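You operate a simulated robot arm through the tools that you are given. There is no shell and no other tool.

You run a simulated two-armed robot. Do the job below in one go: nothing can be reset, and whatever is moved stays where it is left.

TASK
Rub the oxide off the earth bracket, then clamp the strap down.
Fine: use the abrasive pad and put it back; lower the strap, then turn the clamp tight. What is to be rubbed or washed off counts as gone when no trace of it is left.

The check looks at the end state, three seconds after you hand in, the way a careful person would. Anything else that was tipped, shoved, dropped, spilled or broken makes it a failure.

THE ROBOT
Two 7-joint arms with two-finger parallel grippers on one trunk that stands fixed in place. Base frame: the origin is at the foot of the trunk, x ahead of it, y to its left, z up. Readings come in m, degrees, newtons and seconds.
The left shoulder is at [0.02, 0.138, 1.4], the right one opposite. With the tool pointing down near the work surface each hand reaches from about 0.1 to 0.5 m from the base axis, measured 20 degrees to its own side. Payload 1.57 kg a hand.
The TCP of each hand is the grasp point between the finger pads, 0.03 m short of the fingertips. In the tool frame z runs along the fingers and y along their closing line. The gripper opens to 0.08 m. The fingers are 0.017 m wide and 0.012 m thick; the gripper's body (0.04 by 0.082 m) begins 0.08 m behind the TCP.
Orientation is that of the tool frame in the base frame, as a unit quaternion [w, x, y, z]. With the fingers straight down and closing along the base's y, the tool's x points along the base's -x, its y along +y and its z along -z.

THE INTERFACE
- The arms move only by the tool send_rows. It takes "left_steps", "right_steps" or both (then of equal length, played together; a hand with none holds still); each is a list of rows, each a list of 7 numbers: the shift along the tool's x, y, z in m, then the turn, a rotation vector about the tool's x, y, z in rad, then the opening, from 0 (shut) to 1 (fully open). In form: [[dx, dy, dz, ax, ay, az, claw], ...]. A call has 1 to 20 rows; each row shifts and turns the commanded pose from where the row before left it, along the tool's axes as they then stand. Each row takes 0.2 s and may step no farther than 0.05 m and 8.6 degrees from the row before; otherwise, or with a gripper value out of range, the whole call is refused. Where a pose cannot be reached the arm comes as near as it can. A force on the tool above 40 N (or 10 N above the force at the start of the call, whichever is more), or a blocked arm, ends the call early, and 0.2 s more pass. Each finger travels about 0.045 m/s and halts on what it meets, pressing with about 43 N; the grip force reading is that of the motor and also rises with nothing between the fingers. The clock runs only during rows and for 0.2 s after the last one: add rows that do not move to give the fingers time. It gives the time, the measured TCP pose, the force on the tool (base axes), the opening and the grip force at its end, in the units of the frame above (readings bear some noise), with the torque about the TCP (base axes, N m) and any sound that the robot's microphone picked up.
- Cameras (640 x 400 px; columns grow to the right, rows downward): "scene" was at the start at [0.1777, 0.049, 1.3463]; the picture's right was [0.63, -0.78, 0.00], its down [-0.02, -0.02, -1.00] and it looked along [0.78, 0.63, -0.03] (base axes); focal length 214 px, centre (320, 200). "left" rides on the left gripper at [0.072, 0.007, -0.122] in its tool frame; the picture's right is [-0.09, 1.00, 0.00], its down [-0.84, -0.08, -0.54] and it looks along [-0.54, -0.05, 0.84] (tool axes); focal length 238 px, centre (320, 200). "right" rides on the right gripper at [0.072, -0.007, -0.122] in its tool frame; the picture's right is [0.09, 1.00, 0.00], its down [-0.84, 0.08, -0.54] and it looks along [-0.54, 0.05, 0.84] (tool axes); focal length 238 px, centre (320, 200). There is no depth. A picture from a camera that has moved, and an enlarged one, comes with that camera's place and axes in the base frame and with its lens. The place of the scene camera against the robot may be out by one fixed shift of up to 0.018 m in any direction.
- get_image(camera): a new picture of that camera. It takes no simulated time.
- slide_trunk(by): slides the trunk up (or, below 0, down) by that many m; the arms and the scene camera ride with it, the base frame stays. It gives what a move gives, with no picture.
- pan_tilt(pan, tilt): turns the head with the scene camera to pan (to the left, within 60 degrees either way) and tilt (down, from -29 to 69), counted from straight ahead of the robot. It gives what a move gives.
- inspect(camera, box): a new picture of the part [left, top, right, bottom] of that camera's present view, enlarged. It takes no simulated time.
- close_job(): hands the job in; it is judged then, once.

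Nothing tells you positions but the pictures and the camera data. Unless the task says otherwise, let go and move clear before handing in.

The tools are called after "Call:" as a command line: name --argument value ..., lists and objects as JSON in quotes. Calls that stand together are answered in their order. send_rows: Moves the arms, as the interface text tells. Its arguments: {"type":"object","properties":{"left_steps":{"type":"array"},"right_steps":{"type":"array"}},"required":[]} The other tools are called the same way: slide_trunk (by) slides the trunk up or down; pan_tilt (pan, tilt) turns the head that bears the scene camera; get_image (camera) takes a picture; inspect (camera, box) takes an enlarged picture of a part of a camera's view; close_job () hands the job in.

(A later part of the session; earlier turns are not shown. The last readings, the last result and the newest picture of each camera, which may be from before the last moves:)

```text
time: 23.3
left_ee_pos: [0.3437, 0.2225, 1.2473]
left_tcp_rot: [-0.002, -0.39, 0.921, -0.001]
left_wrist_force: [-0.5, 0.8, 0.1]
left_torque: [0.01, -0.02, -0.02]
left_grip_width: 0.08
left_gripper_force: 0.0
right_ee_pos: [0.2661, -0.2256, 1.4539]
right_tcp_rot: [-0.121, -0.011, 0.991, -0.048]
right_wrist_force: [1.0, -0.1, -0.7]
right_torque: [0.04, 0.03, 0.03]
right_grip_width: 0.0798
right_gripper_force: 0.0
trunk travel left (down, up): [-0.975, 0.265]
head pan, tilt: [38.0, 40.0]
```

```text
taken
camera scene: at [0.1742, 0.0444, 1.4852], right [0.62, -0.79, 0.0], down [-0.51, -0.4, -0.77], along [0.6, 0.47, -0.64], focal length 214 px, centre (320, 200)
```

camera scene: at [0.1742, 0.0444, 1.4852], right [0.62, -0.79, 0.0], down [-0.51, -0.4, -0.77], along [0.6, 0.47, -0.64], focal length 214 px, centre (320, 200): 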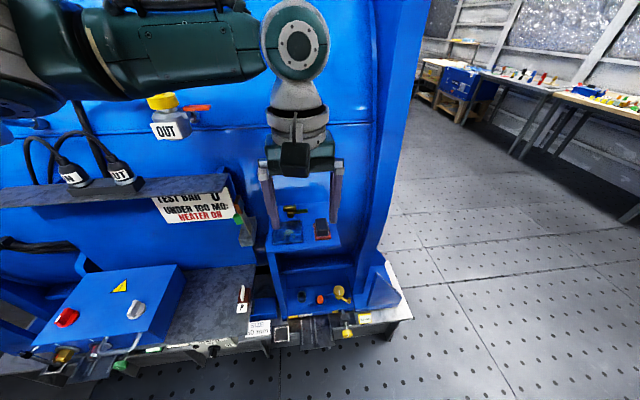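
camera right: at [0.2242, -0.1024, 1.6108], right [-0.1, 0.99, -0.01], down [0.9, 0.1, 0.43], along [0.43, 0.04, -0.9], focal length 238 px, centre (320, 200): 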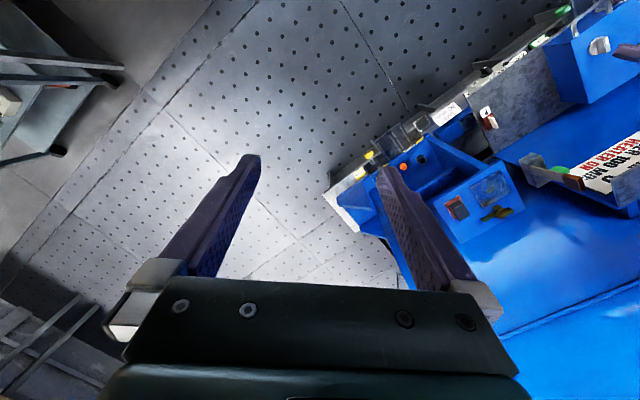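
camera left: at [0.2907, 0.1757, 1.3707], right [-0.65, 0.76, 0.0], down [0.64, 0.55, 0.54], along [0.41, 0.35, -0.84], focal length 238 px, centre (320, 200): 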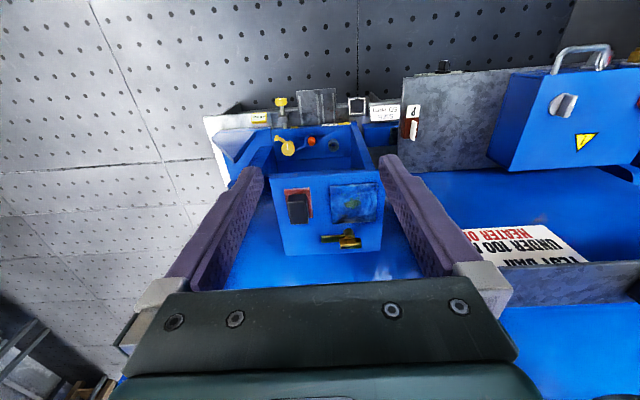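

I zoom in tightly on the clamp and the pad from both cameras.

Call:
inspect --camera "left" --box '[316, 222, 364, 252]'

Call:
inspect --camera "scene" --box '[270, 195, 334, 235]'

Call:
inspect --camera "left" --box '[324, 176, 388, 216]'

```text
13.33 times, centred on (340, 237) of left
camera zoom: at [0.2906, 0.1754, 1.371], right [-0.65, 0.76, 0.0], down [0.64, 0.55, 0.54], along [0.41, 0.35, -0.84], focal length 3178 px, centre (53, -293)
```

zoom: 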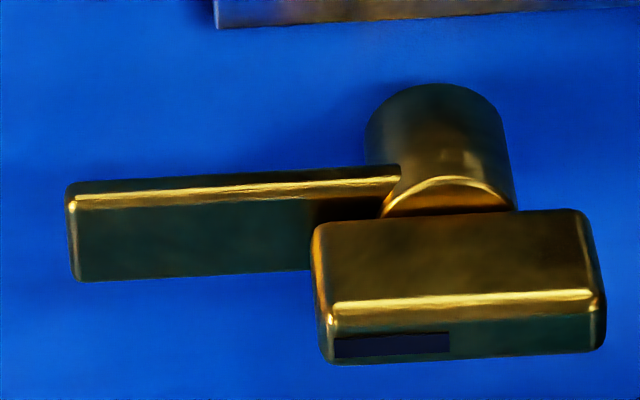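

```text
10.00 times, centred on (302, 215) of scene
camera zoom: at [0.1742, 0.0444, 1.4852], right [0.62, -0.79, 0.0], down [-0.51, -0.4, -0.77], along [0.6, 0.47, -0.64], focal length 2145 px, centre (500, 50)
```

zoom: 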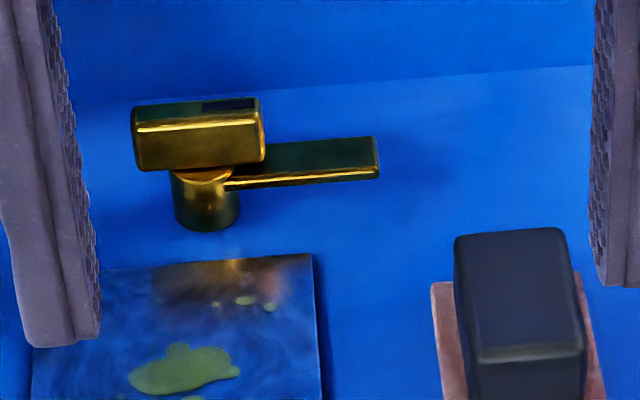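

```text
10.00 times, centred on (356, 196) of left
camera zoom: at [0.2906, 0.1754, 1.371], right [-0.65, 0.76, 0.0], down [0.64, 0.55, 0.54], along [0.41, 0.35, -0.84], focal length 2384 px, centre (-40, 240)
```

zoom: 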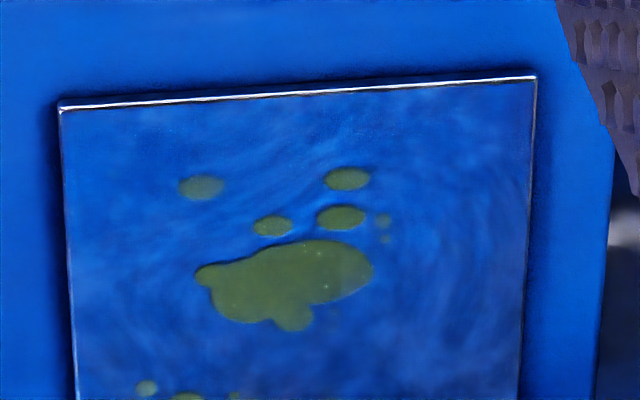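

Now the layout is clear: pad handle (about 31 x 46 mm) centred at [0.489, 0.299]; plate with green spots; behind it a brass post with a strap bar pointing right and a T-bar on top. I extend the hand forward above the shelf front, high, before lowering the trunk.

Call:
send_rows --left_steps '[[-0.025, -0.0125, 0, 0, 0, 0, 1], [-0.025, -0.0125, 0, 0, 0, 0, 1], [-0.025, -0.0125, 0, 0, 0, 0, 1], [-0.025, -0.0125, 0, 0, 0, 0, 1], [0, 0, 0, 0, 0, 0, 1], [0, 0, 0, 0, 0, 0, 1]]'

Call:
get_image --camera "scene"

```text
time: 24.7
left_ee_pos: [0.4507, 0.2589, 1.2477]
left_tcp_rot: [-0.002, -0.39, 0.921, -0.002]
left_wrist_force: [-0.2, 1.1, -0.4]
left_torque: [-0.01, 0.04, -0.03]
left_grip_width: 0.08
left_gripper_force: 0.1
right_ee_pos: [0.2666, -0.2238, 1.454]
right_tcp_rot: [-0.122, -0.012, 0.991, -0.047]
right_wrist_force: [1.1, -0.2, -0.5]
right_torque: [-0.02, 0.02, -0.01]
right_grip_width: 0.0802
right_gripper_force: 0.1
trunk travel left (down, up): [-0.975, 0.265]
head pan, tilt: [38.0, 40.0]
```

```text
taken
camera scene: at [0.1742, 0.0443, 1.4852], right [0.62, -0.79, 0.0], down [-0.51, -0.4, -0.77], along [0.6, 0.47, -0.64], focal length 214 px, centre (320, 200)
```

scene: 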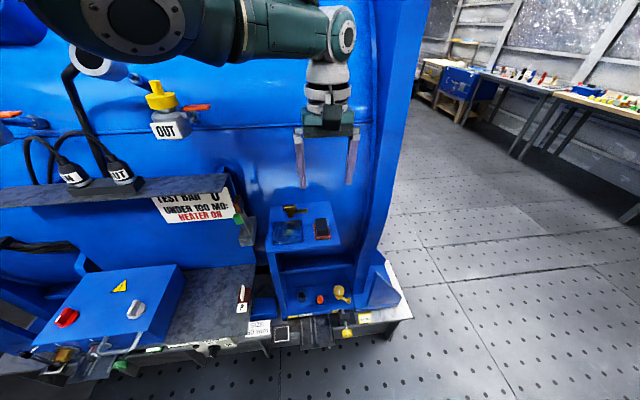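

Following well. I lower the trunk 0.13 m, bringing the fingertips to about z 1.09, above the pad.

Call:
slide_trunk --by -0.13

Call:
get_image --camera "left"

Call:
get_image --camera "scene"

```text
time: 26.3
left_ee_pos: [0.4494, 0.2589, 1.1179]
left_tcp_rot: [-0.001, -0.39, 0.921, -0.002]
left_wrist_force: [-0.2, -0.2, -0.1]
left_torque: [0.0, 0.02, -0.02]
left_grip_width: 0.0798
left_gripper_force: 0.0
right_ee_pos: [0.2664, -0.2242, 1.3245]
right_tcp_rot: [-0.121, -0.011, 0.991, -0.048]
right_wrist_force: [-0.1, -0.5, -0.2]
right_torque: [-0.01, 0.04, 0.0]
right_grip_width: 0.08
right_gripper_force: 0.0
trunk travel left (down, up): [-0.845, 0.395]
head pan, tilt: [38.0, 40.0]
```

```text
taken
camera left: at [0.3963, 0.2125, 1.2409], right [-0.65, 0.76, 0.0], down [0.64, 0.55, 0.54], along [0.41, 0.35, -0.84], focal length 238 px, centre (320, 200)
```

left: 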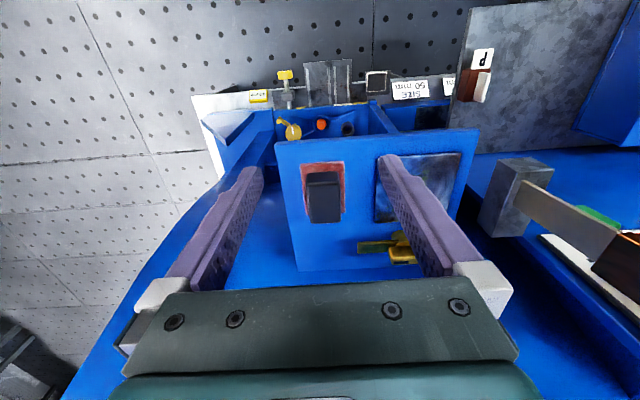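

```text
taken
camera scene: at [0.1742, 0.0443, 1.3552], right [0.62, -0.79, 0.0], down [-0.51, -0.4, -0.77], along [0.6, 0.47, -0.64], focal length 214 px, centre (320, 200)
```

scene: 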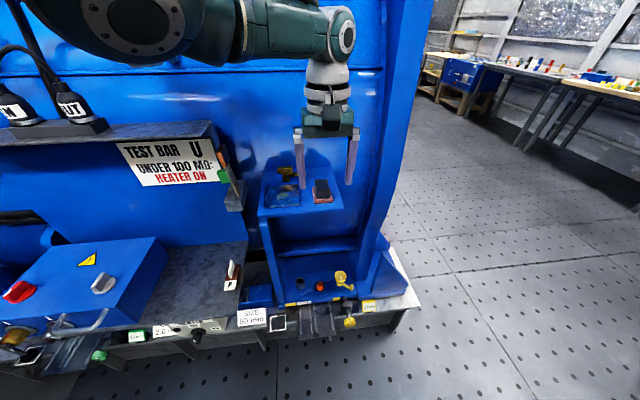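

I take enlarged views of the pad and clamp from here to refine positions.

Call:
inspect --camera "left" --box '[284, 152, 380, 212]'

Call:
inspect --camera "left" --box '[290, 160, 450, 260]'

Call:
inspect --camera "scene" --box '[256, 160, 344, 215]'

```text
6.67 times, centred on (332, 182) of left
camera zoom: at [0.3963, 0.2125, 1.2409], right [-0.65, 0.76, 0.0], down [0.64, 0.55, 0.54], along [0.41, 0.35, -0.84], focal length 1589 px, centre (240, 320)
```

zoom: 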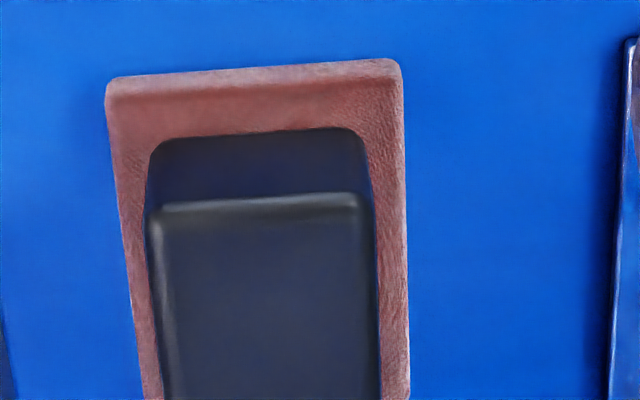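

```text
4.00 times, centred on (370, 210) of left
camera zoom: at [0.3963, 0.2125, 1.2409], right [-0.65, 0.76, 0.0], down [0.64, 0.55, 0.54], along [0.41, 0.35, -0.84], focal length 953 px, centre (120, 160)
```

zoom: 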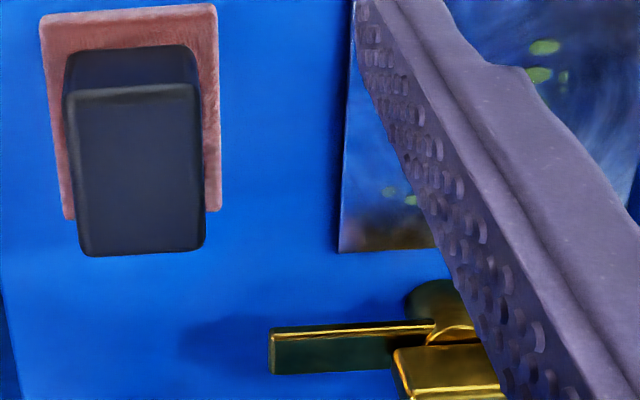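

```text
7.27 times, centred on (300, 188) of scene
camera zoom: at [0.1742, 0.0443, 1.3552], right [0.62, -0.79, 0.0], down [-0.51, -0.4, -0.77], along [0.6, 0.47, -0.64], focal length 1560 px, centre (466, 291)
```

zoom: 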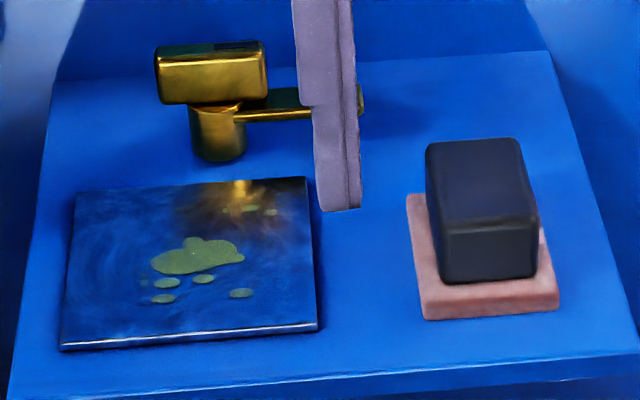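

The pad is a terracotta slab with a black handle; handle centre is 57 mm ahead of the hand. I move over it and go down with the fingers open, tips about 5 mm above the slab's top.

Call:
send_rows --left_steps '[[-0.0285, -0.0005, 0, 0, 0, 0, 1], [-0.0285, -0.0005, 0, 0, 0, 0, 1], [0, 0, 0, 0, 0, 0, 1], [0, 0, 0.02, 0, 0, 0, 1], [0, 0, 0.02, 0, 0, 0, 1], [0, 0, 0.0145, 0, 0, 0, 1], [0, 0, 0, 0, 0, 0, 1]]'

Call:
get_image --camera "left"

Call:
inspect --camera "scene" --box '[240, 120, 368, 200]'

```text
time: 27.9
left_ee_pos: [0.4325, 0.2907, 1.0774]
left_tcp_rot: [-0.002, -0.39, 0.921, -0.001]
left_wrist_force: [0.6, -0.4, 0.2]
left_torque: [0.0, -0.04, 0.0]
left_grip_width: 0.0799
left_gripper_force: 0.1
left hand out of reach, approached as far as the arm can: row 1, 2, 4, 5, 6
right_ee_pos: [0.2661, -0.2243, 1.3232]
right_tcp_rot: [-0.122, -0.011, 0.991, -0.047]
right_wrist_force: [-0.7, -0.4, 0.1]
right_torque: [0.01, -0.03, 0.04]
right_grip_width: 0.08
right_gripper_force: 0.1
trunk travel left (down, up): [-0.845, 0.395]
head pan, tilt: [38.0, 40.0]
```

```text
taken
camera left: at [0.3798, 0.2441, 1.1992], right [-0.65, 0.76, 0.0], down [0.64, 0.55, 0.54], along [0.41, 0.35, -0.84], focal length 238 px, centre (320, 200)
```

left: 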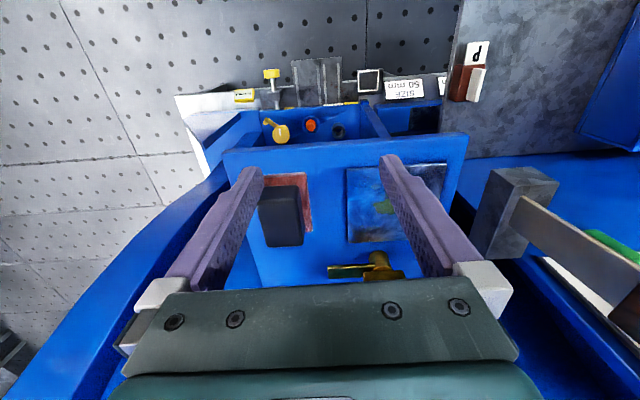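

```text
5.00 times, centred on (304, 160) of scene
camera zoom: at [0.1742, 0.0443, 1.3552], right [0.62, -0.79, 0.0], down [-0.51, -0.4, -0.77], along [0.6, 0.47, -0.64], focal length 1072 px, centre (400, 400)
```

zoom: 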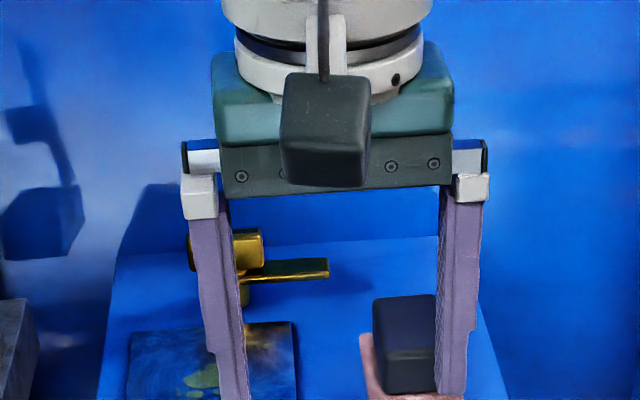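

Straight down, the pad is a few centimetres beyond the arm's reach; tilting the fingers forward about their closing axis fixes that and keeps the pads flat on the handle. I back up first, rise, then tilt 30 degrees.

Call:
send_rows --left_steps '[[0.04, 0, -0.03, 0, 0, 0, 1], [0.02, 0, -0.04, 0, 0, 0, 1], [0, 0, -0.04, 0, 0, 0, 1], [0, 0, 0, 0, 0, 0, 1], [0, 0, 0, 0, -0.13, 0, 1], [0, 0, 0, 0, -0.13, 0, 1], [0, 0, 0, 0, -0.13, 0, 1], [0, 0, 0, 0, -0.13, 0, 1], [0, 0, 0, 0, 0, 0, 1]]'

Call:
get_image --camera "scene"

```text
time: 29.9
left_ee_pos: [0.3912, 0.2482, 1.187]
left_tcp_rot: [0.235, -0.377, 0.89, 0.099]
left_wrist_force: [-0.4, 0.7, -0.3]
left_torque: [0.02, -0.02, 0.02]
left_grip_width: 0.08
left_gripper_force: 0.0
right_ee_pos: [0.2667, -0.2242, 1.3243]
right_tcp_rot: [-0.121, -0.011, 0.991, -0.047]
right_wrist_force: [-0.1, 0.2, -0.5]
right_torque: [-0.01, -0.04, 0.0]
right_grip_width: 0.0802
right_gripper_force: 0.0
trunk travel left (down, up): [-0.845, 0.395]
head pan, tilt: [38.0, 40.0]
```

```text
taken
camera scene: at [0.1742, 0.0443, 1.3552], right [0.62, -0.79, 0.0], down [-0.51, -0.4, -0.77], along [0.6, 0.47, -0.64], focal length 214 px, centre (320, 200)
```

scene: 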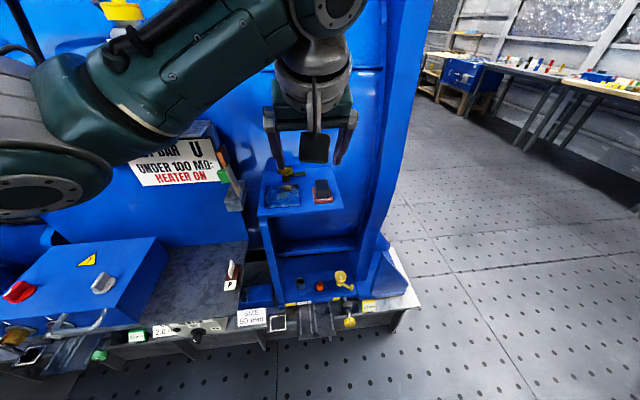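

That worked (out-of-reach commands are simply clipped). I lower the trunk 6 cm for margin and move over the pad, keeping the tips about 5 cm above the shelf.

Call:
slide_trunk --by -0.06

Call:
send_rows --left_steps '[[-0.0269, -0.0118, 0.0154, 0, 0, 0, 1], [-0.0269, -0.0118, 0.0154, 0, 0, 0, 1], [-0.0269, -0.0118, 0.0154, 0, 0, 0, 1], [0, 0, 0, 0, 0, 0, 1], [0, 0, 0, 0, 0, 0, 1]]'

Call:
get_image --camera "left"

Call:
get_image --camera "scene"

```text
time: 30.9
left_ee_pos: [0.392, 0.2476, 1.1274]
left_tcp_rot: [0.236, -0.377, 0.89, 0.099]
left_wrist_force: [1.1, 0.1, 0.5]
left_torque: [0.0, 0.01, -0.01]
left_grip_width: 0.0798
left_gripper_force: 0.0
right_ee_pos: [0.2665, -0.2246, 1.2634]
right_tcp_rot: [-0.122, -0.011, 0.991, -0.048]
right_wrist_force: [0.4, -1.1, 0.5]
right_torque: [0.01, -0.02, 0.0]
right_grip_width: 0.0801
right_gripper_force: 0.0
trunk travel left (down, up): [-0.785, 0.455]
head pan, tilt: [38.0, 40.0]
```

```text
time: 32.1
left_ee_pos: [0.483, 0.2906, 1.126]
left_tcp_rot: [0.236, -0.377, 0.89, 0.098]
left_wrist_force: [0.4, 0.1, 0.1]
left_torque: [-0.01, -0.01, 0.01]
left_grip_width: 0.0802
left_gripper_force: 0.1
right_ee_pos: [0.2661, -0.2241, 1.2632]
right_tcp_rot: [-0.122, -0.011, 0.991, -0.048]
right_wrist_force: [-0.6, -0.9, -0.1]
right_torque: [-0.01, -0.01, 0.01]
right_grip_width: 0.08
right_gripper_force: 0.1
trunk travel left (down, up): [-0.785, 0.455]
head pan, tilt: [38.0, 40.0]
```

```text
taken
camera left: at [0.393, 0.2068, 1.1972], right [-0.66, 0.75, 0.04], down [0.38, 0.28, 0.88], along [0.65, 0.6, -0.46], focal length 238 px, centre (320, 200)
```

left: 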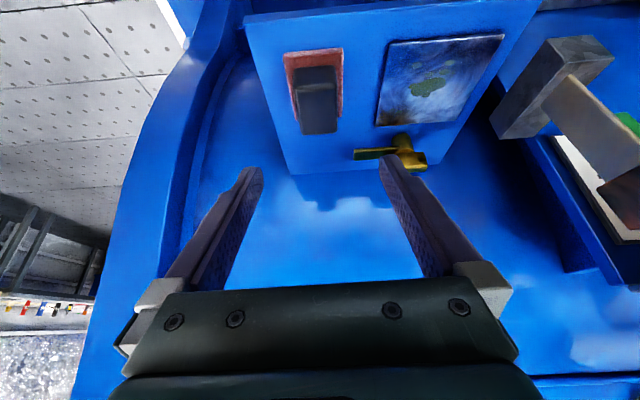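

```text
taken
camera scene: at [0.1742, 0.0443, 1.2952], right [0.62, -0.79, 0.0], down [-0.51, -0.4, -0.77], along [0.6, 0.47, -0.64], focal length 214 px, centre (320, 200)
```

scene: 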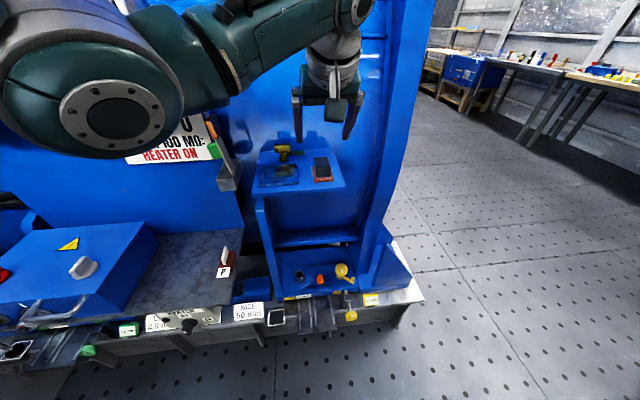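

Position is right over the pad. I descend vertically around the handle.

Call:
send_rows --left_steps '[[0.008, 0.0002, 0.0139, 0, 0, 0, 1], [0.008, 0.0002, 0.0139, 0, 0, 0, 1], [0.008, 0.0002, 0.0139, 0, 0, 0, 1], [0.007, 0.0002, 0.0122, 0, 0, 0, 1], [0, 0, 0, 0, 0, 0, 1]]'

Call:
get_image --camera "left"

Call:
inspect --camera "scene" --box '[256, 120, 352, 180]'

```text
time: 33.3
left_ee_pos: [0.4803, 0.2912, 1.0645]
left_tcp_rot: [0.234, -0.377, 0.891, 0.099]
left_wrist_force: [0.1, 0.0, -0.5]
left_torque: [-0.03, 0.03, 0.03]
left_grip_width: 0.0799
left_gripper_force: 0.0
right_ee_pos: [0.2671, -0.2248, 1.2636]
right_tcp_rot: [-0.121, -0.011, 0.991, -0.048]
right_wrist_force: [0.0, 0.5, -0.3]
right_torque: [0.0, -0.02, 0.03]
right_grip_width: 0.08
right_gripper_force: 0.1
trunk travel left (down, up): [-0.785, 0.455]
head pan, tilt: [38.0, 40.0]
```

```text
taken
camera left: at [0.3921, 0.2071, 1.135], right [-0.66, 0.75, 0.04], down [0.38, 0.28, 0.88], along [0.65, 0.6, -0.47], focal length 238 px, centre (320, 200)
```

left: 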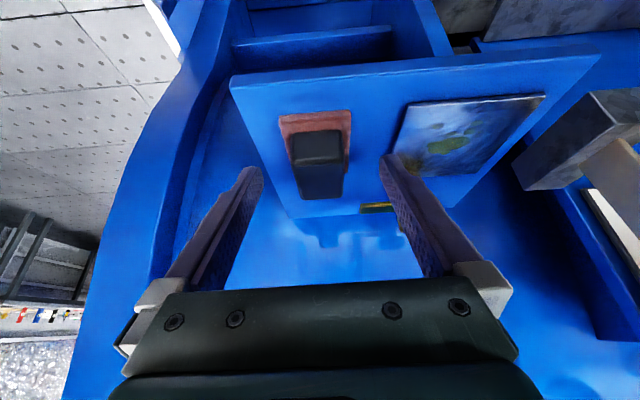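

```text
6.67 times, centred on (304, 150) of scene
camera zoom: at [0.1742, 0.0443, 1.2951], right [0.62, -0.79, 0.0], down [-0.51, -0.4, -0.77], along [0.6, 0.47, -0.64], focal length 1430 px, centre (427, 533)
```

zoom: 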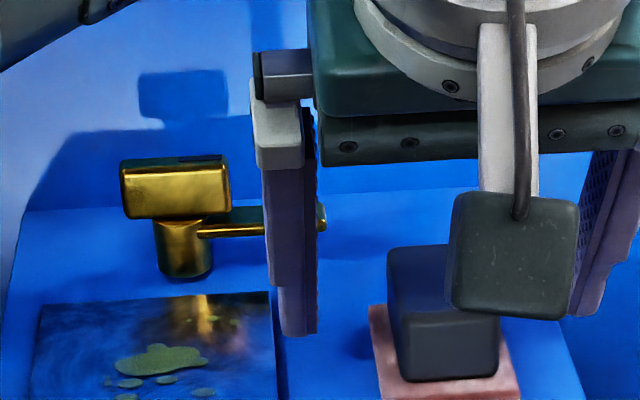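

The fingers straddle the handle. I go 3 mm lower and close.

Call:
send_rows --left_steps '[[0.0017, -0.0008, 0.003, 0, 0, 0, 1], [0, 0, 0, 0, 0, 0, 0.5], [0, 0, 0, 0, 0, 0, 0.3], [0, 0, 0, 0, 0, 0, 0], [0, 0, 0, 0, 0, 0, 0], [0, 0, 0, 0, 0, 0, 0], [0, 0, 0, 0, 0, 0, 0]]'

Call:
get_image --camera "left"

Call:
inspect --camera "scene" --box '[256, 120, 352, 180]'

```text
time: 34.9
left_ee_pos: [0.4822, 0.2907, 1.0606]
left_tcp_rot: [0.235, -0.377, 0.891, 0.099]
left_wrist_force: [-0.7, -0.1, -0.2]
left_torque: [0.02, -0.02, 0.0]
left_grip_width: 0.0307
left_gripper_force: 39.9
right_ee_pos: [0.266, -0.2242, 1.2633]
right_tcp_rot: [-0.122, -0.011, 0.991, -0.047]
right_wrist_force: [0.1, 0.2, -0.6]
right_torque: [-0.04, 0.0, 0.02]
right_grip_width: 0.0801
right_gripper_force: 0.1
trunk travel left (down, up): [-0.785, 0.455]
head pan, tilt: [38.0, 40.0]
```

```text
taken
camera left: at [0.3926, 0.2062, 1.1319], right [-0.66, 0.75, 0.04], down [0.38, 0.28, 0.88], along [0.65, 0.6, -0.47], focal length 238 px, centre (320, 200)
```

left: 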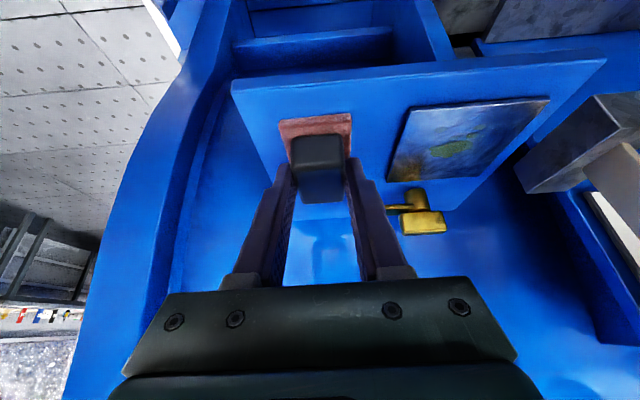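

```text
6.67 times, centred on (304, 150) of scene
camera zoom: at [0.1742, 0.0443, 1.2951], right [0.62, -0.79, 0.0], down [-0.51, -0.4, -0.77], along [0.6, 0.47, -0.64], focal length 1430 px, centre (427, 533)
```

zoom: 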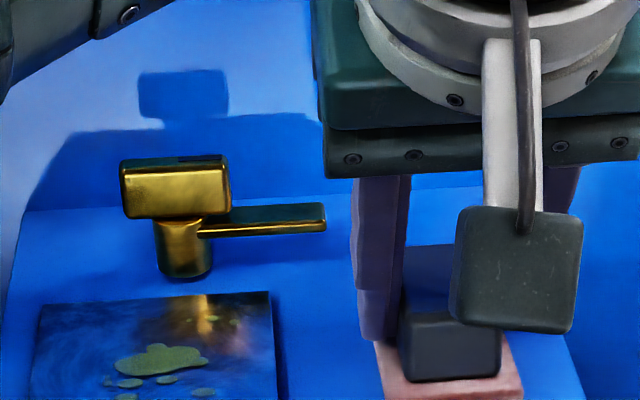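

The handle is held (30.7 mm, 40 N). I lift it 3 cm and check that the slab comes along.

Call:
send_rows --left_steps '[[-0.005, 0, -0.0087, 0, 0, 0, 0], [-0.005, 0, -0.0087, 0, 0, 0, 0], [-0.005, 0, -0.0087, 0, 0, 0, 0], [0, 0, 0, 0, 0, 0, 0]]'

Call:
get_image --camera "left"

Call:
inspect --camera "scene" --box '[256, 120, 352, 180]'

```text
time: 35.9
left_ee_pos: [0.4821, 0.291, 1.0905]
left_tcp_rot: [0.235, -0.377, 0.89, 0.099]
left_wrist_force: [0.6, 0.1, -0.5]
left_torque: [-0.03, -0.01, -0.01]
left_grip_width: 0.0308
left_gripper_force: 40.0
right_ee_pos: [0.2667, -0.2253, 1.2641]
right_tcp_rot: [-0.121, -0.011, 0.991, -0.047]
right_wrist_force: [0.9, 0.5, 0.6]
right_torque: [-0.02, 0.01, -0.02]
right_grip_width: 0.08
right_gripper_force: 0.1
trunk travel left (down, up): [-0.785, 0.455]
head pan, tilt: [38.0, 40.0]
```

```text
taken
camera left: at [0.3927, 0.2068, 1.162], right [-0.66, 0.75, 0.04], down [0.38, 0.28, 0.88], along [0.65, 0.6, -0.46], focal length 238 px, centre (320, 200)
```

left: 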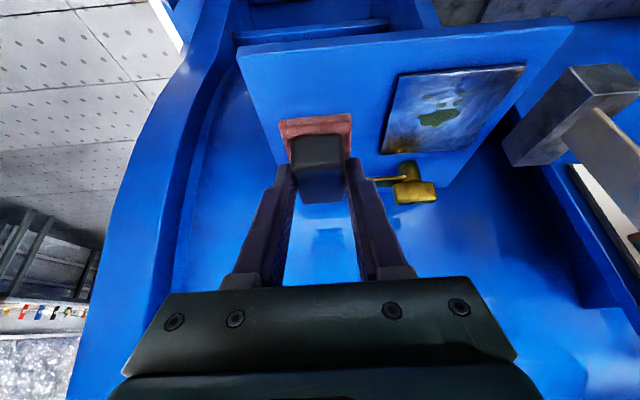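

```text
6.67 times, centred on (304, 150) of scene
camera zoom: at [0.1742, 0.0443, 1.2951], right [0.62, -0.79, 0.0], down [-0.51, -0.4, -0.77], along [0.6, 0.47, -0.64], focal length 1430 px, centre (427, 533)
```

zoom: 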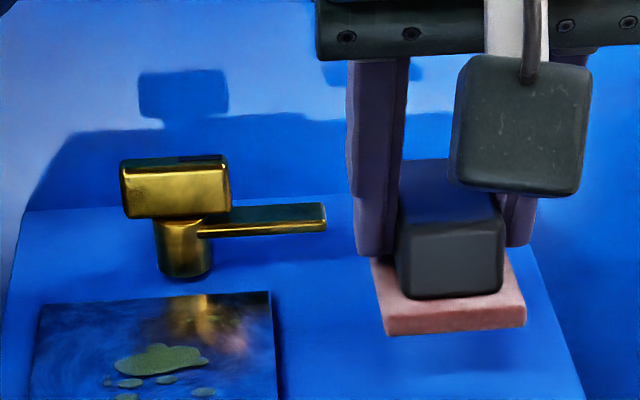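

The slab and handle come up as one piece. I carry it over the plate and lower it to just above the surface.

Call:
send_rows --left_steps '[[-0.003, 0.0293, 0.0017, 0, 0, 0, 0], [-0.003, 0.0293, 0.0017, 0, 0, 0, 0], [-0.003, 0.0293, 0.0017, 0, 0, 0, 0], [0, 0, 0, 0, 0, 0, 0], [0.005, 0, 0.0087, 0, 0, 0, 0], [0.005, 0, 0.0087, 0, 0, 0, 0], [0, 0, 0, 0, 0, 0, 0]]'

Call:
inspect --camera "scene" --box '[248, 120, 344, 180]'

```text
time: 37.5
left_ee_pos: [0.4248, 0.359, 1.0704]
left_tcp_rot: [0.234, -0.377, 0.891, 0.099]
left_wrist_force: [0.1, 0.2, -1.0]
left_torque: [-0.01, -0.02, -0.01]
left_grip_width: 0.031
left_gripper_force: 39.9
right_ee_pos: [0.2663, -0.224, 1.2631]
right_tcp_rot: [-0.122, -0.011, 0.991, -0.047]
right_wrist_force: [0.5, 0.6, -0.1]
right_torque: [-0.02, -0.01, -0.01]
right_grip_width: 0.0798
right_gripper_force: 0.1
trunk travel left (down, up): [-0.785, 0.455]
head pan, tilt: [38.0, 40.0]
```

```text
6.67 times, centred on (296, 150) of scene
camera zoom: at [0.1742, 0.0443, 1.2951], right [0.62, -0.79, 0.0], down [-0.51, -0.4, -0.77], along [0.6, 0.47, -0.64], focal length 1430 px, centre (480, 533)
```

zoom: 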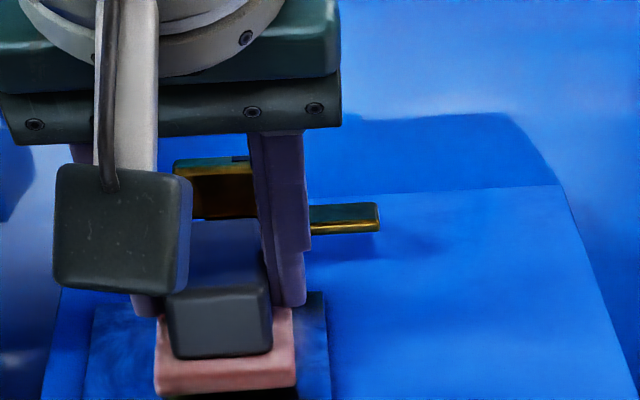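

The slab hovers about 4 mm above the plate. I lower it in 1 mm steps and watch the force.

Call:
send_rows --left_steps '[[0.0005, 0, 0.00087, 0, 0, 0, 0], [0.0005, 0, 0.00087, 0, 0, 0, 0], [0.0005, 0, 0.00087, 0, 0, 0, 0], [0.0005, 0, 0.00087, 0, 0, 0, 0], [0, 0, 0, 0, 0, 0, 0]]'

```text
time: 38.7
left_ee_pos: [0.4251, 0.3597, 1.067]
left_tcp_rot: [0.235, -0.378, 0.89, 0.1]
left_wrist_force: [-0.2, -0.3, -0.8]
left_torque: [0.01, 0.01, -0.01]
left_grip_width: 0.031
left_gripper_force: 39.6
right_ee_pos: [0.2665, -0.2251, 1.264]
right_tcp_rot: [-0.122, -0.011, 0.991, -0.047]
right_wrist_force: [-0.3, 0.4, 0.1]
right_torque: [-0.01, 0.02, 0.04]
right_grip_width: 0.0797
right_gripper_force: 0.0
trunk travel left (down, up): [-0.785, 0.455]
head pan, tilt: [38.0, 40.0]
```

Call:
send_rows --left_steps '[[0.0005, 0, 0.00087, 0, 0, 0, 0], [0.0005, 0, 0.00087, 0, 0, 0, 0], [0, 0, 0, 0, 0, 0, 0]]'

```text
time: 39.5
left_ee_pos: [0.4248, 0.3593, 1.0644]
left_tcp_rot: [0.235, -0.377, 0.891, 0.098]
left_wrist_force: [0.5, 0.5, -1.0]
left_torque: [0.02, 0.01, 0.01]
left_grip_width: 0.0308
left_gripper_force: 40.0
right_ee_pos: [0.2672, -0.224, 1.2638]
right_tcp_rot: [-0.121, -0.011, 0.991, -0.048]
right_wrist_force: [0.7, -0.5, -0.4]
right_torque: [-0.04, 0.03, 0.01]
right_grip_width: 0.0797
right_gripper_force: 0.2
trunk travel left (down, up): [-0.785, 0.455]
head pan, tilt: [38.0, 40.0]
```

No contact yet; I continue in 1 mm steps.

Call:
send_rows --left_steps '[[0.0005, 0, 0.00087, 0, 0, 0, 0], [0, 0, 0, 0, 0, 0, 0]]'

Call:
send_rows --left_steps '[[0.0005, 0, 0.00087, 0, 0, 0, 0], [0, 0, 0, 0, 0, 0, 0]]'

Call:
inspect --camera "scene" --box '[256, 155, 304, 185]'

```text
time: 40.1
left_ee_pos: [0.4253, 0.3595, 1.0648]
left_tcp_rot: [0.236, -0.376, 0.891, 0.098]
left_wrist_force: [-2.8, -1.4, 7.2]
left_torque: [-0.09, 0.21, -0.01]
left_grip_width: 0.031
left_gripper_force: 39.8
right_ee_pos: [0.2666, -0.2237, 1.2632]
right_tcp_rot: [-0.122, -0.011, 0.991, -0.048]
right_wrist_force: [1.2, 0.4, 0.3]
right_torque: [-0.01, 0.03, 0.02]
right_grip_width: 0.0801
right_gripper_force: 0.1
trunk travel left (down, up): [-0.785, 0.455]
head pan, tilt: [38.0, 40.0]
```

```text
time: 40.7
left_ee_pos: [0.4257, 0.3597, 1.0657]
left_tcp_rot: [0.237, -0.378, 0.89, 0.1]
left_wrist_force: [-7.2, -4.3, 22.8]
left_torque: [-0.24, 0.44, 0.03]
left_grip_width: 0.031
left_gripper_force: 40.0
right_ee_pos: [0.2654, -0.2232, 1.2631]
right_tcp_rot: [-0.122, -0.011, 0.991, -0.048]
right_wrist_force: [0.6, 0.1, 0.1]
right_torque: [0.02, 0.0, -0.02]
right_grip_width: 0.08
right_gripper_force: 0.0
trunk travel left (down, up): [-0.785, 0.455]
head pan, tilt: [38.0, 40.0]
```

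```text
13.33 times, centred on (280, 170) of scene
camera zoom: at [0.1746, 0.0448, 1.2955], right [0.62, -0.79, 0.0], down [-0.51, -0.4, -0.77], along [0.6, 0.47, -0.64], focal length 2860 px, centre (853, 600)
```

zoom: 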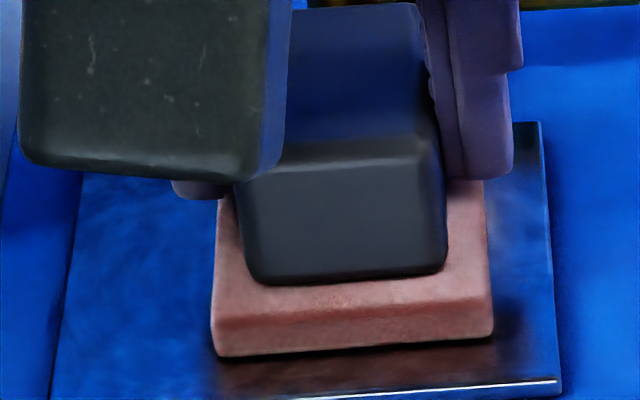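

Contact: the pad presses the plate with about 20 N. I ease off slightly and rub with short side-to-side strokes.

Call:
send_rows --left_steps '[[-0.0003, 0, -0.0006, 0, 0, 0, 0], [0, 0.01, 0, 0, 0, 0, 0], [0, -0.01, 0, 0, 0, 0, 0], [0, -0.01, 0, 0, 0, 0, 0], [0, 0.01, 0, 0, 0, 0, 0], [0, 0.01, 0, 0, 0, 0, 0], [0, -0.01, 0, 0, 0, 0, 0], [0, -0.01, 0, 0, 0, 0, 0], [0, 0.01, 0, 0, 0, 0, 0], [0, 0, 0, 0, 0, 0, 0]]'

Call:
inspect --camera "scene" --box '[248, 145, 312, 185]'

```text
time: 42.9
left_ee_pos: [0.4283, 0.3594, 1.0628]
left_tcp_rot: [0.237, -0.377, 0.89, 0.098]
left_wrist_force: [2.4, -3.4, 11.5]
left_torque: [0.14, -0.17, -0.11]
left_grip_width: 0.031
left_gripper_force: 40.1
right_ee_pos: [0.2666, -0.2247, 1.2633]
right_tcp_rot: [-0.12, -0.011, 0.992, -0.047]
right_wrist_force: [-0.1, -0.1, 0.0]
right_torque: [0.01, -0.02, 0.02]
right_grip_width: 0.08
right_gripper_force: 0.1
trunk travel left (down, up): [-0.785, 0.455]
head pan, tilt: [38.0, 40.0]
```

```text
10.00 times, centred on (280, 165) of scene
camera zoom: at [0.1752, 0.0445, 1.2954], right [0.62, -0.79, 0.0], down [-0.51, -0.4, -0.77], along [0.6, 0.47, -0.64], focal length 2145 px, centre (720, 550)
```

zoom: 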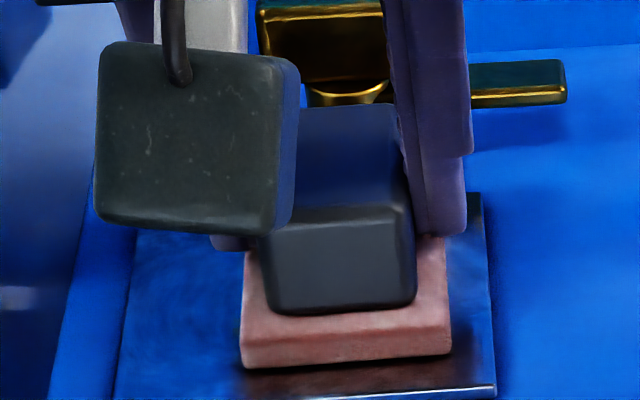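

Rubbing works with moderate force. I add strokes in depth as well, then lift to inspect the plate.

Call:
send_rows --left_steps '[[-0.007, 0, 0.004, 0, 0, 0, 0], [0, 0.01, 0, 0, 0, 0, 0], [0, -0.01, 0, 0, 0, 0, 0], [0, -0.01, 0, 0, 0, 0, 0], [0, 0.01, 0, 0, 0, 0, 0], [0.007, 0, -0.004, 0, 0, 0, 0], [0.007, 0, -0.004, 0, 0, 0, 0], [0, 0.01, 0, 0, 0, 0, 0], [0, -0.01, 0, 0, 0, 0, 0], [0, -0.01, 0, 0, 0, 0, 0], [0, 0.01, 0, 0, 0, 0, 0], [-0.007, 0, 0.004, 0, 0, 0, 0], [0, 0, 0, 0, 0, 0, 0]]'

Call:
inspect --camera "scene" --box '[248, 145, 312, 185]'

```text
time: 45.7
left_ee_pos: [0.426, 0.3588, 1.0644]
left_tcp_rot: [0.236, -0.377, 0.89, 0.099]
left_wrist_force: [-1.8, -3.4, 8.3]
left_torque: [0.05, -0.07, 0.0]
left_grip_width: 0.031
left_gripper_force: 40.3
right_ee_pos: [0.2653, -0.2236, 1.264]
right_tcp_rot: [-0.123, -0.011, 0.991, -0.047]
right_wrist_force: [0.3, -0.1, 0.1]
right_torque: [0.0, 0.02, 0.0]
right_grip_width: 0.0799
right_gripper_force: 0.0
trunk travel left (down, up): [-0.785, 0.455]
head pan, tilt: [38.0, 40.0]
```

```text
10.00 times, centred on (280, 165) of scene
camera zoom: at [0.1745, 0.0445, 1.2953], right [0.62, -0.79, 0.0], down [-0.51, -0.4, -0.77], along [0.6, 0.47, -0.64], focal length 2145 px, centre (720, 550)
```

zoom: 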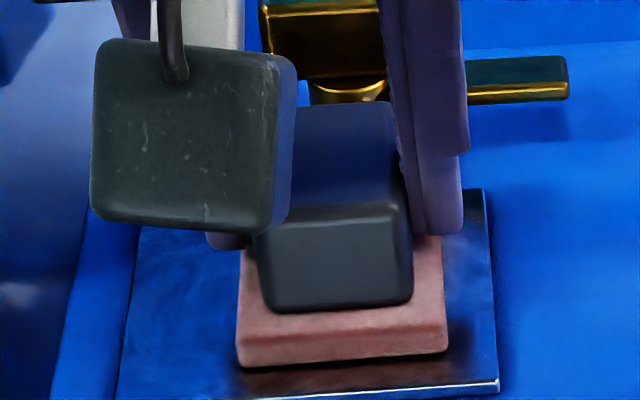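

Now I lift the pad 3 cm and carry it right, to the place above its rest, to see the plate.

Call:
send_rows --left_steps '[[-0.005, 0, -0.0087, 0, 0, 0, 0], [-0.005, 0, -0.0087, 0, 0, 0, 0], [-0.005, 0, -0.0087, 0, 0, 0, 0], [0.003, -0.0293, -0.0017, 0, 0, 0, 0], [0.003, -0.0293, -0.0017, 0, 0, 0, 0], [0.003, -0.0293, -0.0017, 0, 0, 0, 0], [0, 0, 0, 0, 0, 0, 0]]'

Call:
inspect --camera "scene" --box '[248, 145, 312, 185]'

Call:
get_image --camera "left"

Call:
inspect --camera "left" --box '[360, 50, 520, 150]'

```text
time: 47.3
left_ee_pos: [0.4814, 0.2899, 1.0936]
left_tcp_rot: [0.235, -0.377, 0.89, 0.1]
left_wrist_force: [0.9, 0.5, -0.6]
left_torque: [0.01, 0.02, -0.03]
left_grip_width: 0.0309
left_gripper_force: 39.4
right_ee_pos: [0.2649, -0.2253, 1.264]
right_tcp_rot: [-0.121, -0.011, 0.991, -0.048]
right_wrist_force: [0.7, -0.2, 0.5]
right_torque: [0.03, 0.0, 0.0]
right_grip_width: 0.0802
right_gripper_force: 0.0
trunk travel left (down, up): [-0.785, 0.455]
head pan, tilt: [38.0, 40.0]
```

```text
10.00 times, centred on (280, 165) of scene
camera zoom: at [0.1742, 0.0443, 1.2951], right [0.62, -0.79, 0.0], down [-0.51, -0.4, -0.77], along [0.6, 0.47, -0.64], focal length 2145 px, centre (720, 550)
```

zoom: 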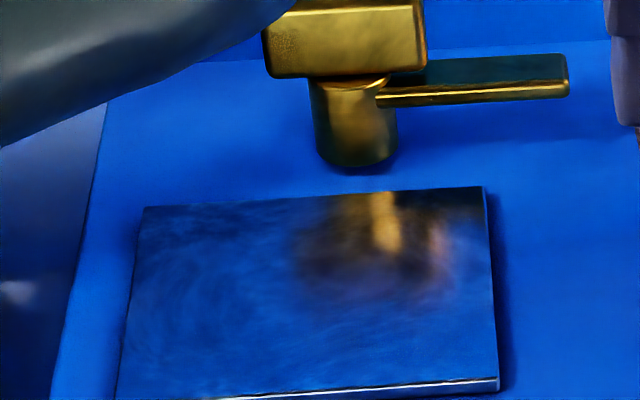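

```text
taken
camera left: at [0.3926, 0.2062, 1.1644], right [-0.66, 0.75, 0.04], down [0.38, 0.28, 0.88], along [0.65, 0.6, -0.46], focal length 238 px, centre (320, 200)
```

left: 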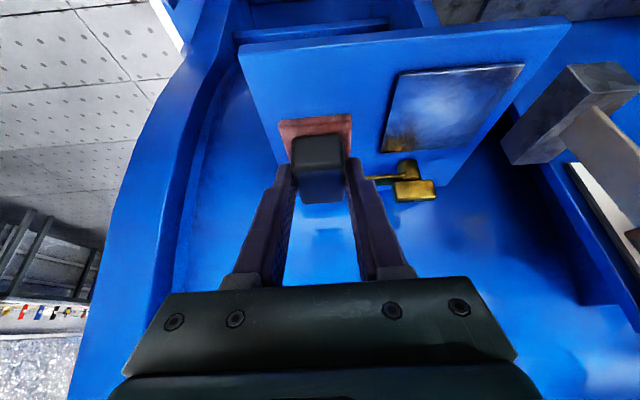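

```text
4.00 times, centred on (440, 100) of left
camera zoom: at [0.3926, 0.2062, 1.1644], right [-0.66, 0.75, 0.04], down [0.38, 0.28, 0.88], along [0.65, 0.6, -0.46], focal length 953 px, centre (-160, 600)
```

zoom: 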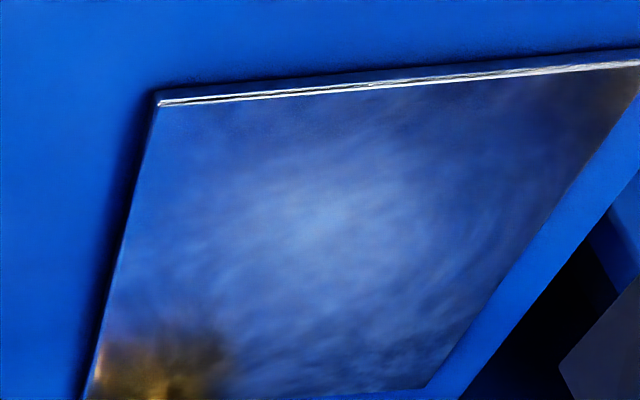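

The green spots seem gone. I check the whole plate at high magnification for any trace before returning the pad.

Call:
inspect --camera "scene" --box '[255, 158, 303, 188]'

Call:
inspect --camera "left" --box '[376, 58, 456, 108]'

Call:
inspect --camera "left" --box '[376, 105, 456, 155]'

Call:
inspect --camera "left" --box '[446, 58, 526, 108]'

```text
13.33 times, centred on (279, 173) of scene
camera zoom: at [0.1742, 0.0443, 1.2951], right [0.62, -0.79, 0.0], down [-0.51, -0.4, -0.77], along [0.6, 0.47, -0.64], focal length 2860 px, centre (867, 560)
```

zoom: 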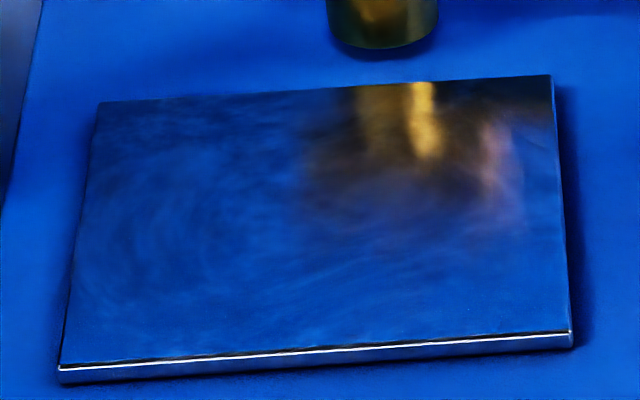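

```text
8.00 times, centred on (416, 83) of left
camera zoom: at [0.3926, 0.2062, 1.1644], right [-0.66, 0.75, 0.04], down [0.38, 0.28, 0.88], along [0.65, 0.6, -0.46], focal length 1907 px, centre (-448, 1136)
```

zoom: 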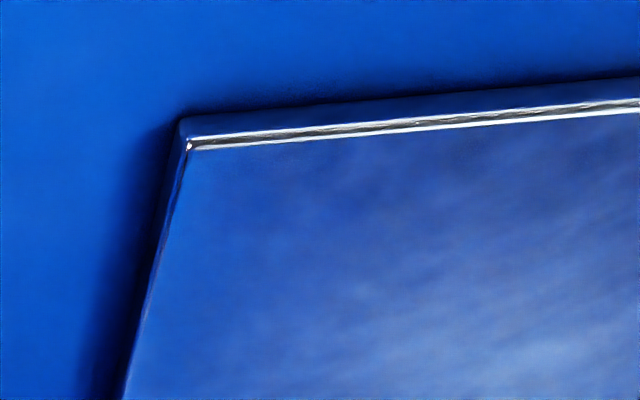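

```text
8.00 times, centred on (416, 130) of left
camera zoom: at [0.3926, 0.2062, 1.1644], right [-0.66, 0.75, 0.04], down [0.38, 0.28, 0.88], along [0.65, 0.6, -0.46], focal length 1907 px, centre (-448, 760)
```

zoom: 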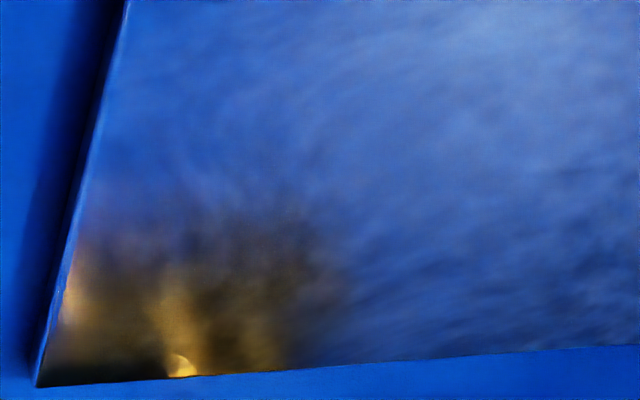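

```text
8.00 times, centred on (486, 83) of left
camera zoom: at [0.3926, 0.2062, 1.1644], right [-0.66, 0.75, 0.04], down [0.38, 0.28, 0.88], along [0.65, 0.6, -0.46], focal length 1907 px, centre (-1008, 1136)
```

zoom: 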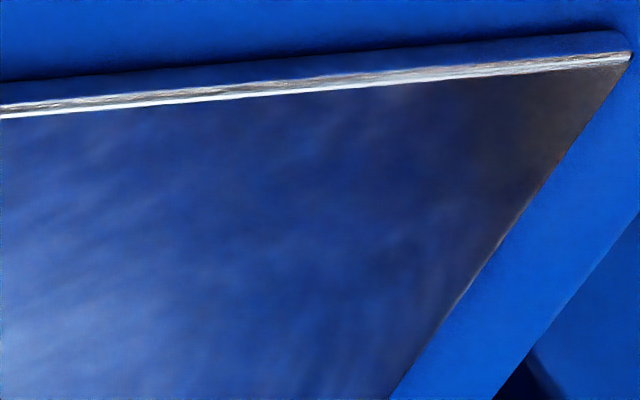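

The plate is clean. I check how the pad sits in the grip before setting it back.

Call:
inspect --camera "scene" --box '[288, 135, 352, 175]'

Call:
inspect --camera "left" --box '[256, 100, 384, 180]'

```text
10.00 times, centred on (320, 155) of scene
camera zoom: at [0.1742, 0.0443, 1.2951], right [0.62, -0.79, 0.0], down [-0.51, -0.4, -0.77], along [0.6, 0.47, -0.64], focal length 2145 px, centre (320, 650)
```

zoom: 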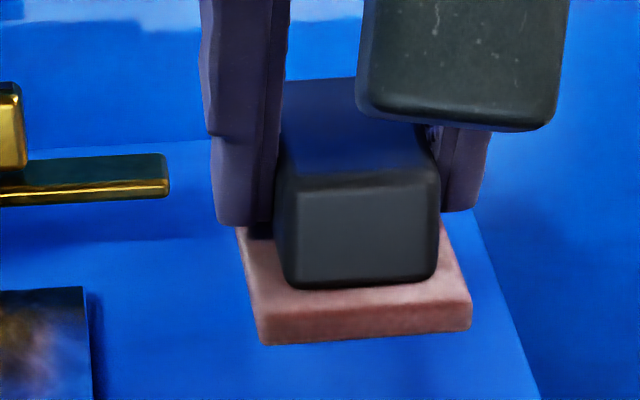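

```text
5.00 times, centred on (320, 140) of left
camera zoom: at [0.3926, 0.2062, 1.1644], right [-0.66, 0.75, 0.04], down [0.38, 0.28, 0.88], along [0.65, 0.6, -0.46], focal length 1192 px, centre (320, 500)
```

zoom: 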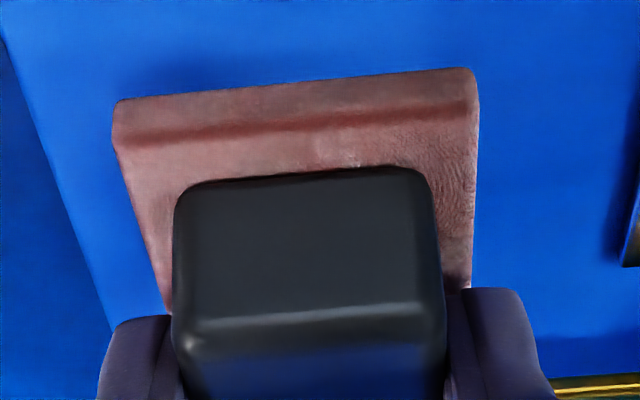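

The pad sits level in the grip. I lower it onto its original place, last millimetres slowly.

Call:
send_rows --left_steps '[[0.004, 0, 0.0089, 0, 0, 0, 0], [0.0048, 0, 0.0084, 0, 0, 0, 0], [0.0048, 0, 0.0084, 0, 0, 0, 0], [0.0005, 0, 0.00087, 0, 0, 0, 0], [0.0005, 0, 0.00087, 0, 0, 0, 0], [0, 0, 0, 0, 0, 0, 0]]'

```text
time: 48.7
left_ee_pos: [0.4822, 0.2906, 1.0617]
left_tcp_rot: [0.234, -0.378, 0.89, 0.099]
left_wrist_force: [0.3, -0.4, -1.3]
left_torque: [0.0, -0.02, 0.02]
left_grip_width: 0.0308
left_gripper_force: 40.3
right_ee_pos: [0.266, -0.2245, 1.2638]
right_tcp_rot: [-0.122, -0.011, 0.991, -0.047]
right_wrist_force: [-0.6, -0.3, 0.9]
right_torque: [-0.02, 0.0, -0.01]
right_grip_width: 0.0798
right_gripper_force: 0.1
trunk travel left (down, up): [-0.785, 0.455]
head pan, tilt: [38.0, 40.0]
```

Call:
send_rows --left_steps '[[0.0005, 0, 0.00087, 0, 0, 0, 0], [0, 0, 0, 0, 0, 0, 0]]'

Call:
send_rows --left_steps '[[0.0005, 0, 0.00087, 0, 0, 0, 0], [0, 0, 0, 0, 0, 0, 0]]'

```text
time: 49.3
left_ee_pos: [0.4824, 0.2901, 1.0627]
left_tcp_rot: [0.234, -0.377, 0.891, 0.099]
left_wrist_force: [-0.2, -0.7, -0.9]
left_torque: [0.01, -0.02, 0.0]
left_grip_width: 0.0311
left_gripper_force: 39.9
right_ee_pos: [0.2671, -0.2238, 1.2636]
right_tcp_rot: [-0.121, -0.011, 0.991, -0.047]
right_wrist_force: [-0.4, 0.0, -0.4]
right_torque: [-0.01, 0.0, 0.03]
right_grip_width: 0.08
right_gripper_force: 0.1
trunk travel left (down, up): [-0.785, 0.455]
head pan, tilt: [38.0, 40.0]
```

```text
time: 49.9
left_ee_pos: [0.4817, 0.2915, 1.0616]
left_tcp_rot: [0.236, -0.376, 0.89, 0.098]
left_wrist_force: [-0.8, -0.4, 0.5]
left_torque: [0.02, 0.0, 0.02]
left_grip_width: 0.0309
left_gripper_force: 40.2
right_ee_pos: [0.2654, -0.2234, 1.2634]
right_tcp_rot: [-0.122, -0.012, 0.991, -0.049]
right_wrist_force: [0.7, 0.3, 0.2]
right_torque: [0.04, -0.02, 0.0]
right_grip_width: 0.0801
right_gripper_force: 0.0
trunk travel left (down, up): [-0.785, 0.455]
head pan, tilt: [38.0, 40.0]
```

Still no contact force; I continue a millimetre at a time.

Call:
send_rows --left_steps '[[0.0005, 0, 0.00087, 0, 0, 0, 0], [0, 0, 0, 0, 0, 0, 0]]'

Call:
inspect --camera "scene" --box '[288, 135, 352, 175]'

```text
time: 50.5
left_ee_pos: [0.4838, 0.2924, 1.061]
left_tcp_rot: [0.237, -0.378, 0.89, 0.1]
left_wrist_force: [-2.9, -0.7, 8.1]
left_torque: [0.04, 0.16, 0.04]
left_grip_width: 0.0311
left_gripper_force: 39.9
right_ee_pos: [0.2669, -0.2238, 1.2637]
right_tcp_rot: [-0.121, -0.011, 0.991, -0.048]
right_wrist_force: [0.5, 0.4, 0.3]
right_torque: [0.02, -0.01, 0.0]
right_grip_width: 0.0802
right_gripper_force: 0.0
trunk travel left (down, up): [-0.785, 0.455]
head pan, tilt: [38.0, 40.0]
```

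```text
10.00 times, centred on (320, 155) of scene
camera zoom: at [0.1744, 0.0445, 1.2953], right [0.62, -0.79, 0.0], down [-0.51, -0.4, -0.77], along [0.6, 0.47, -0.64], focal length 2145 px, centre (320, 650)
```

zoom: 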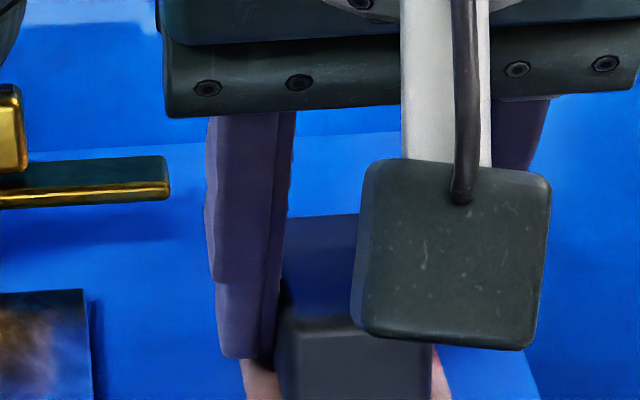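

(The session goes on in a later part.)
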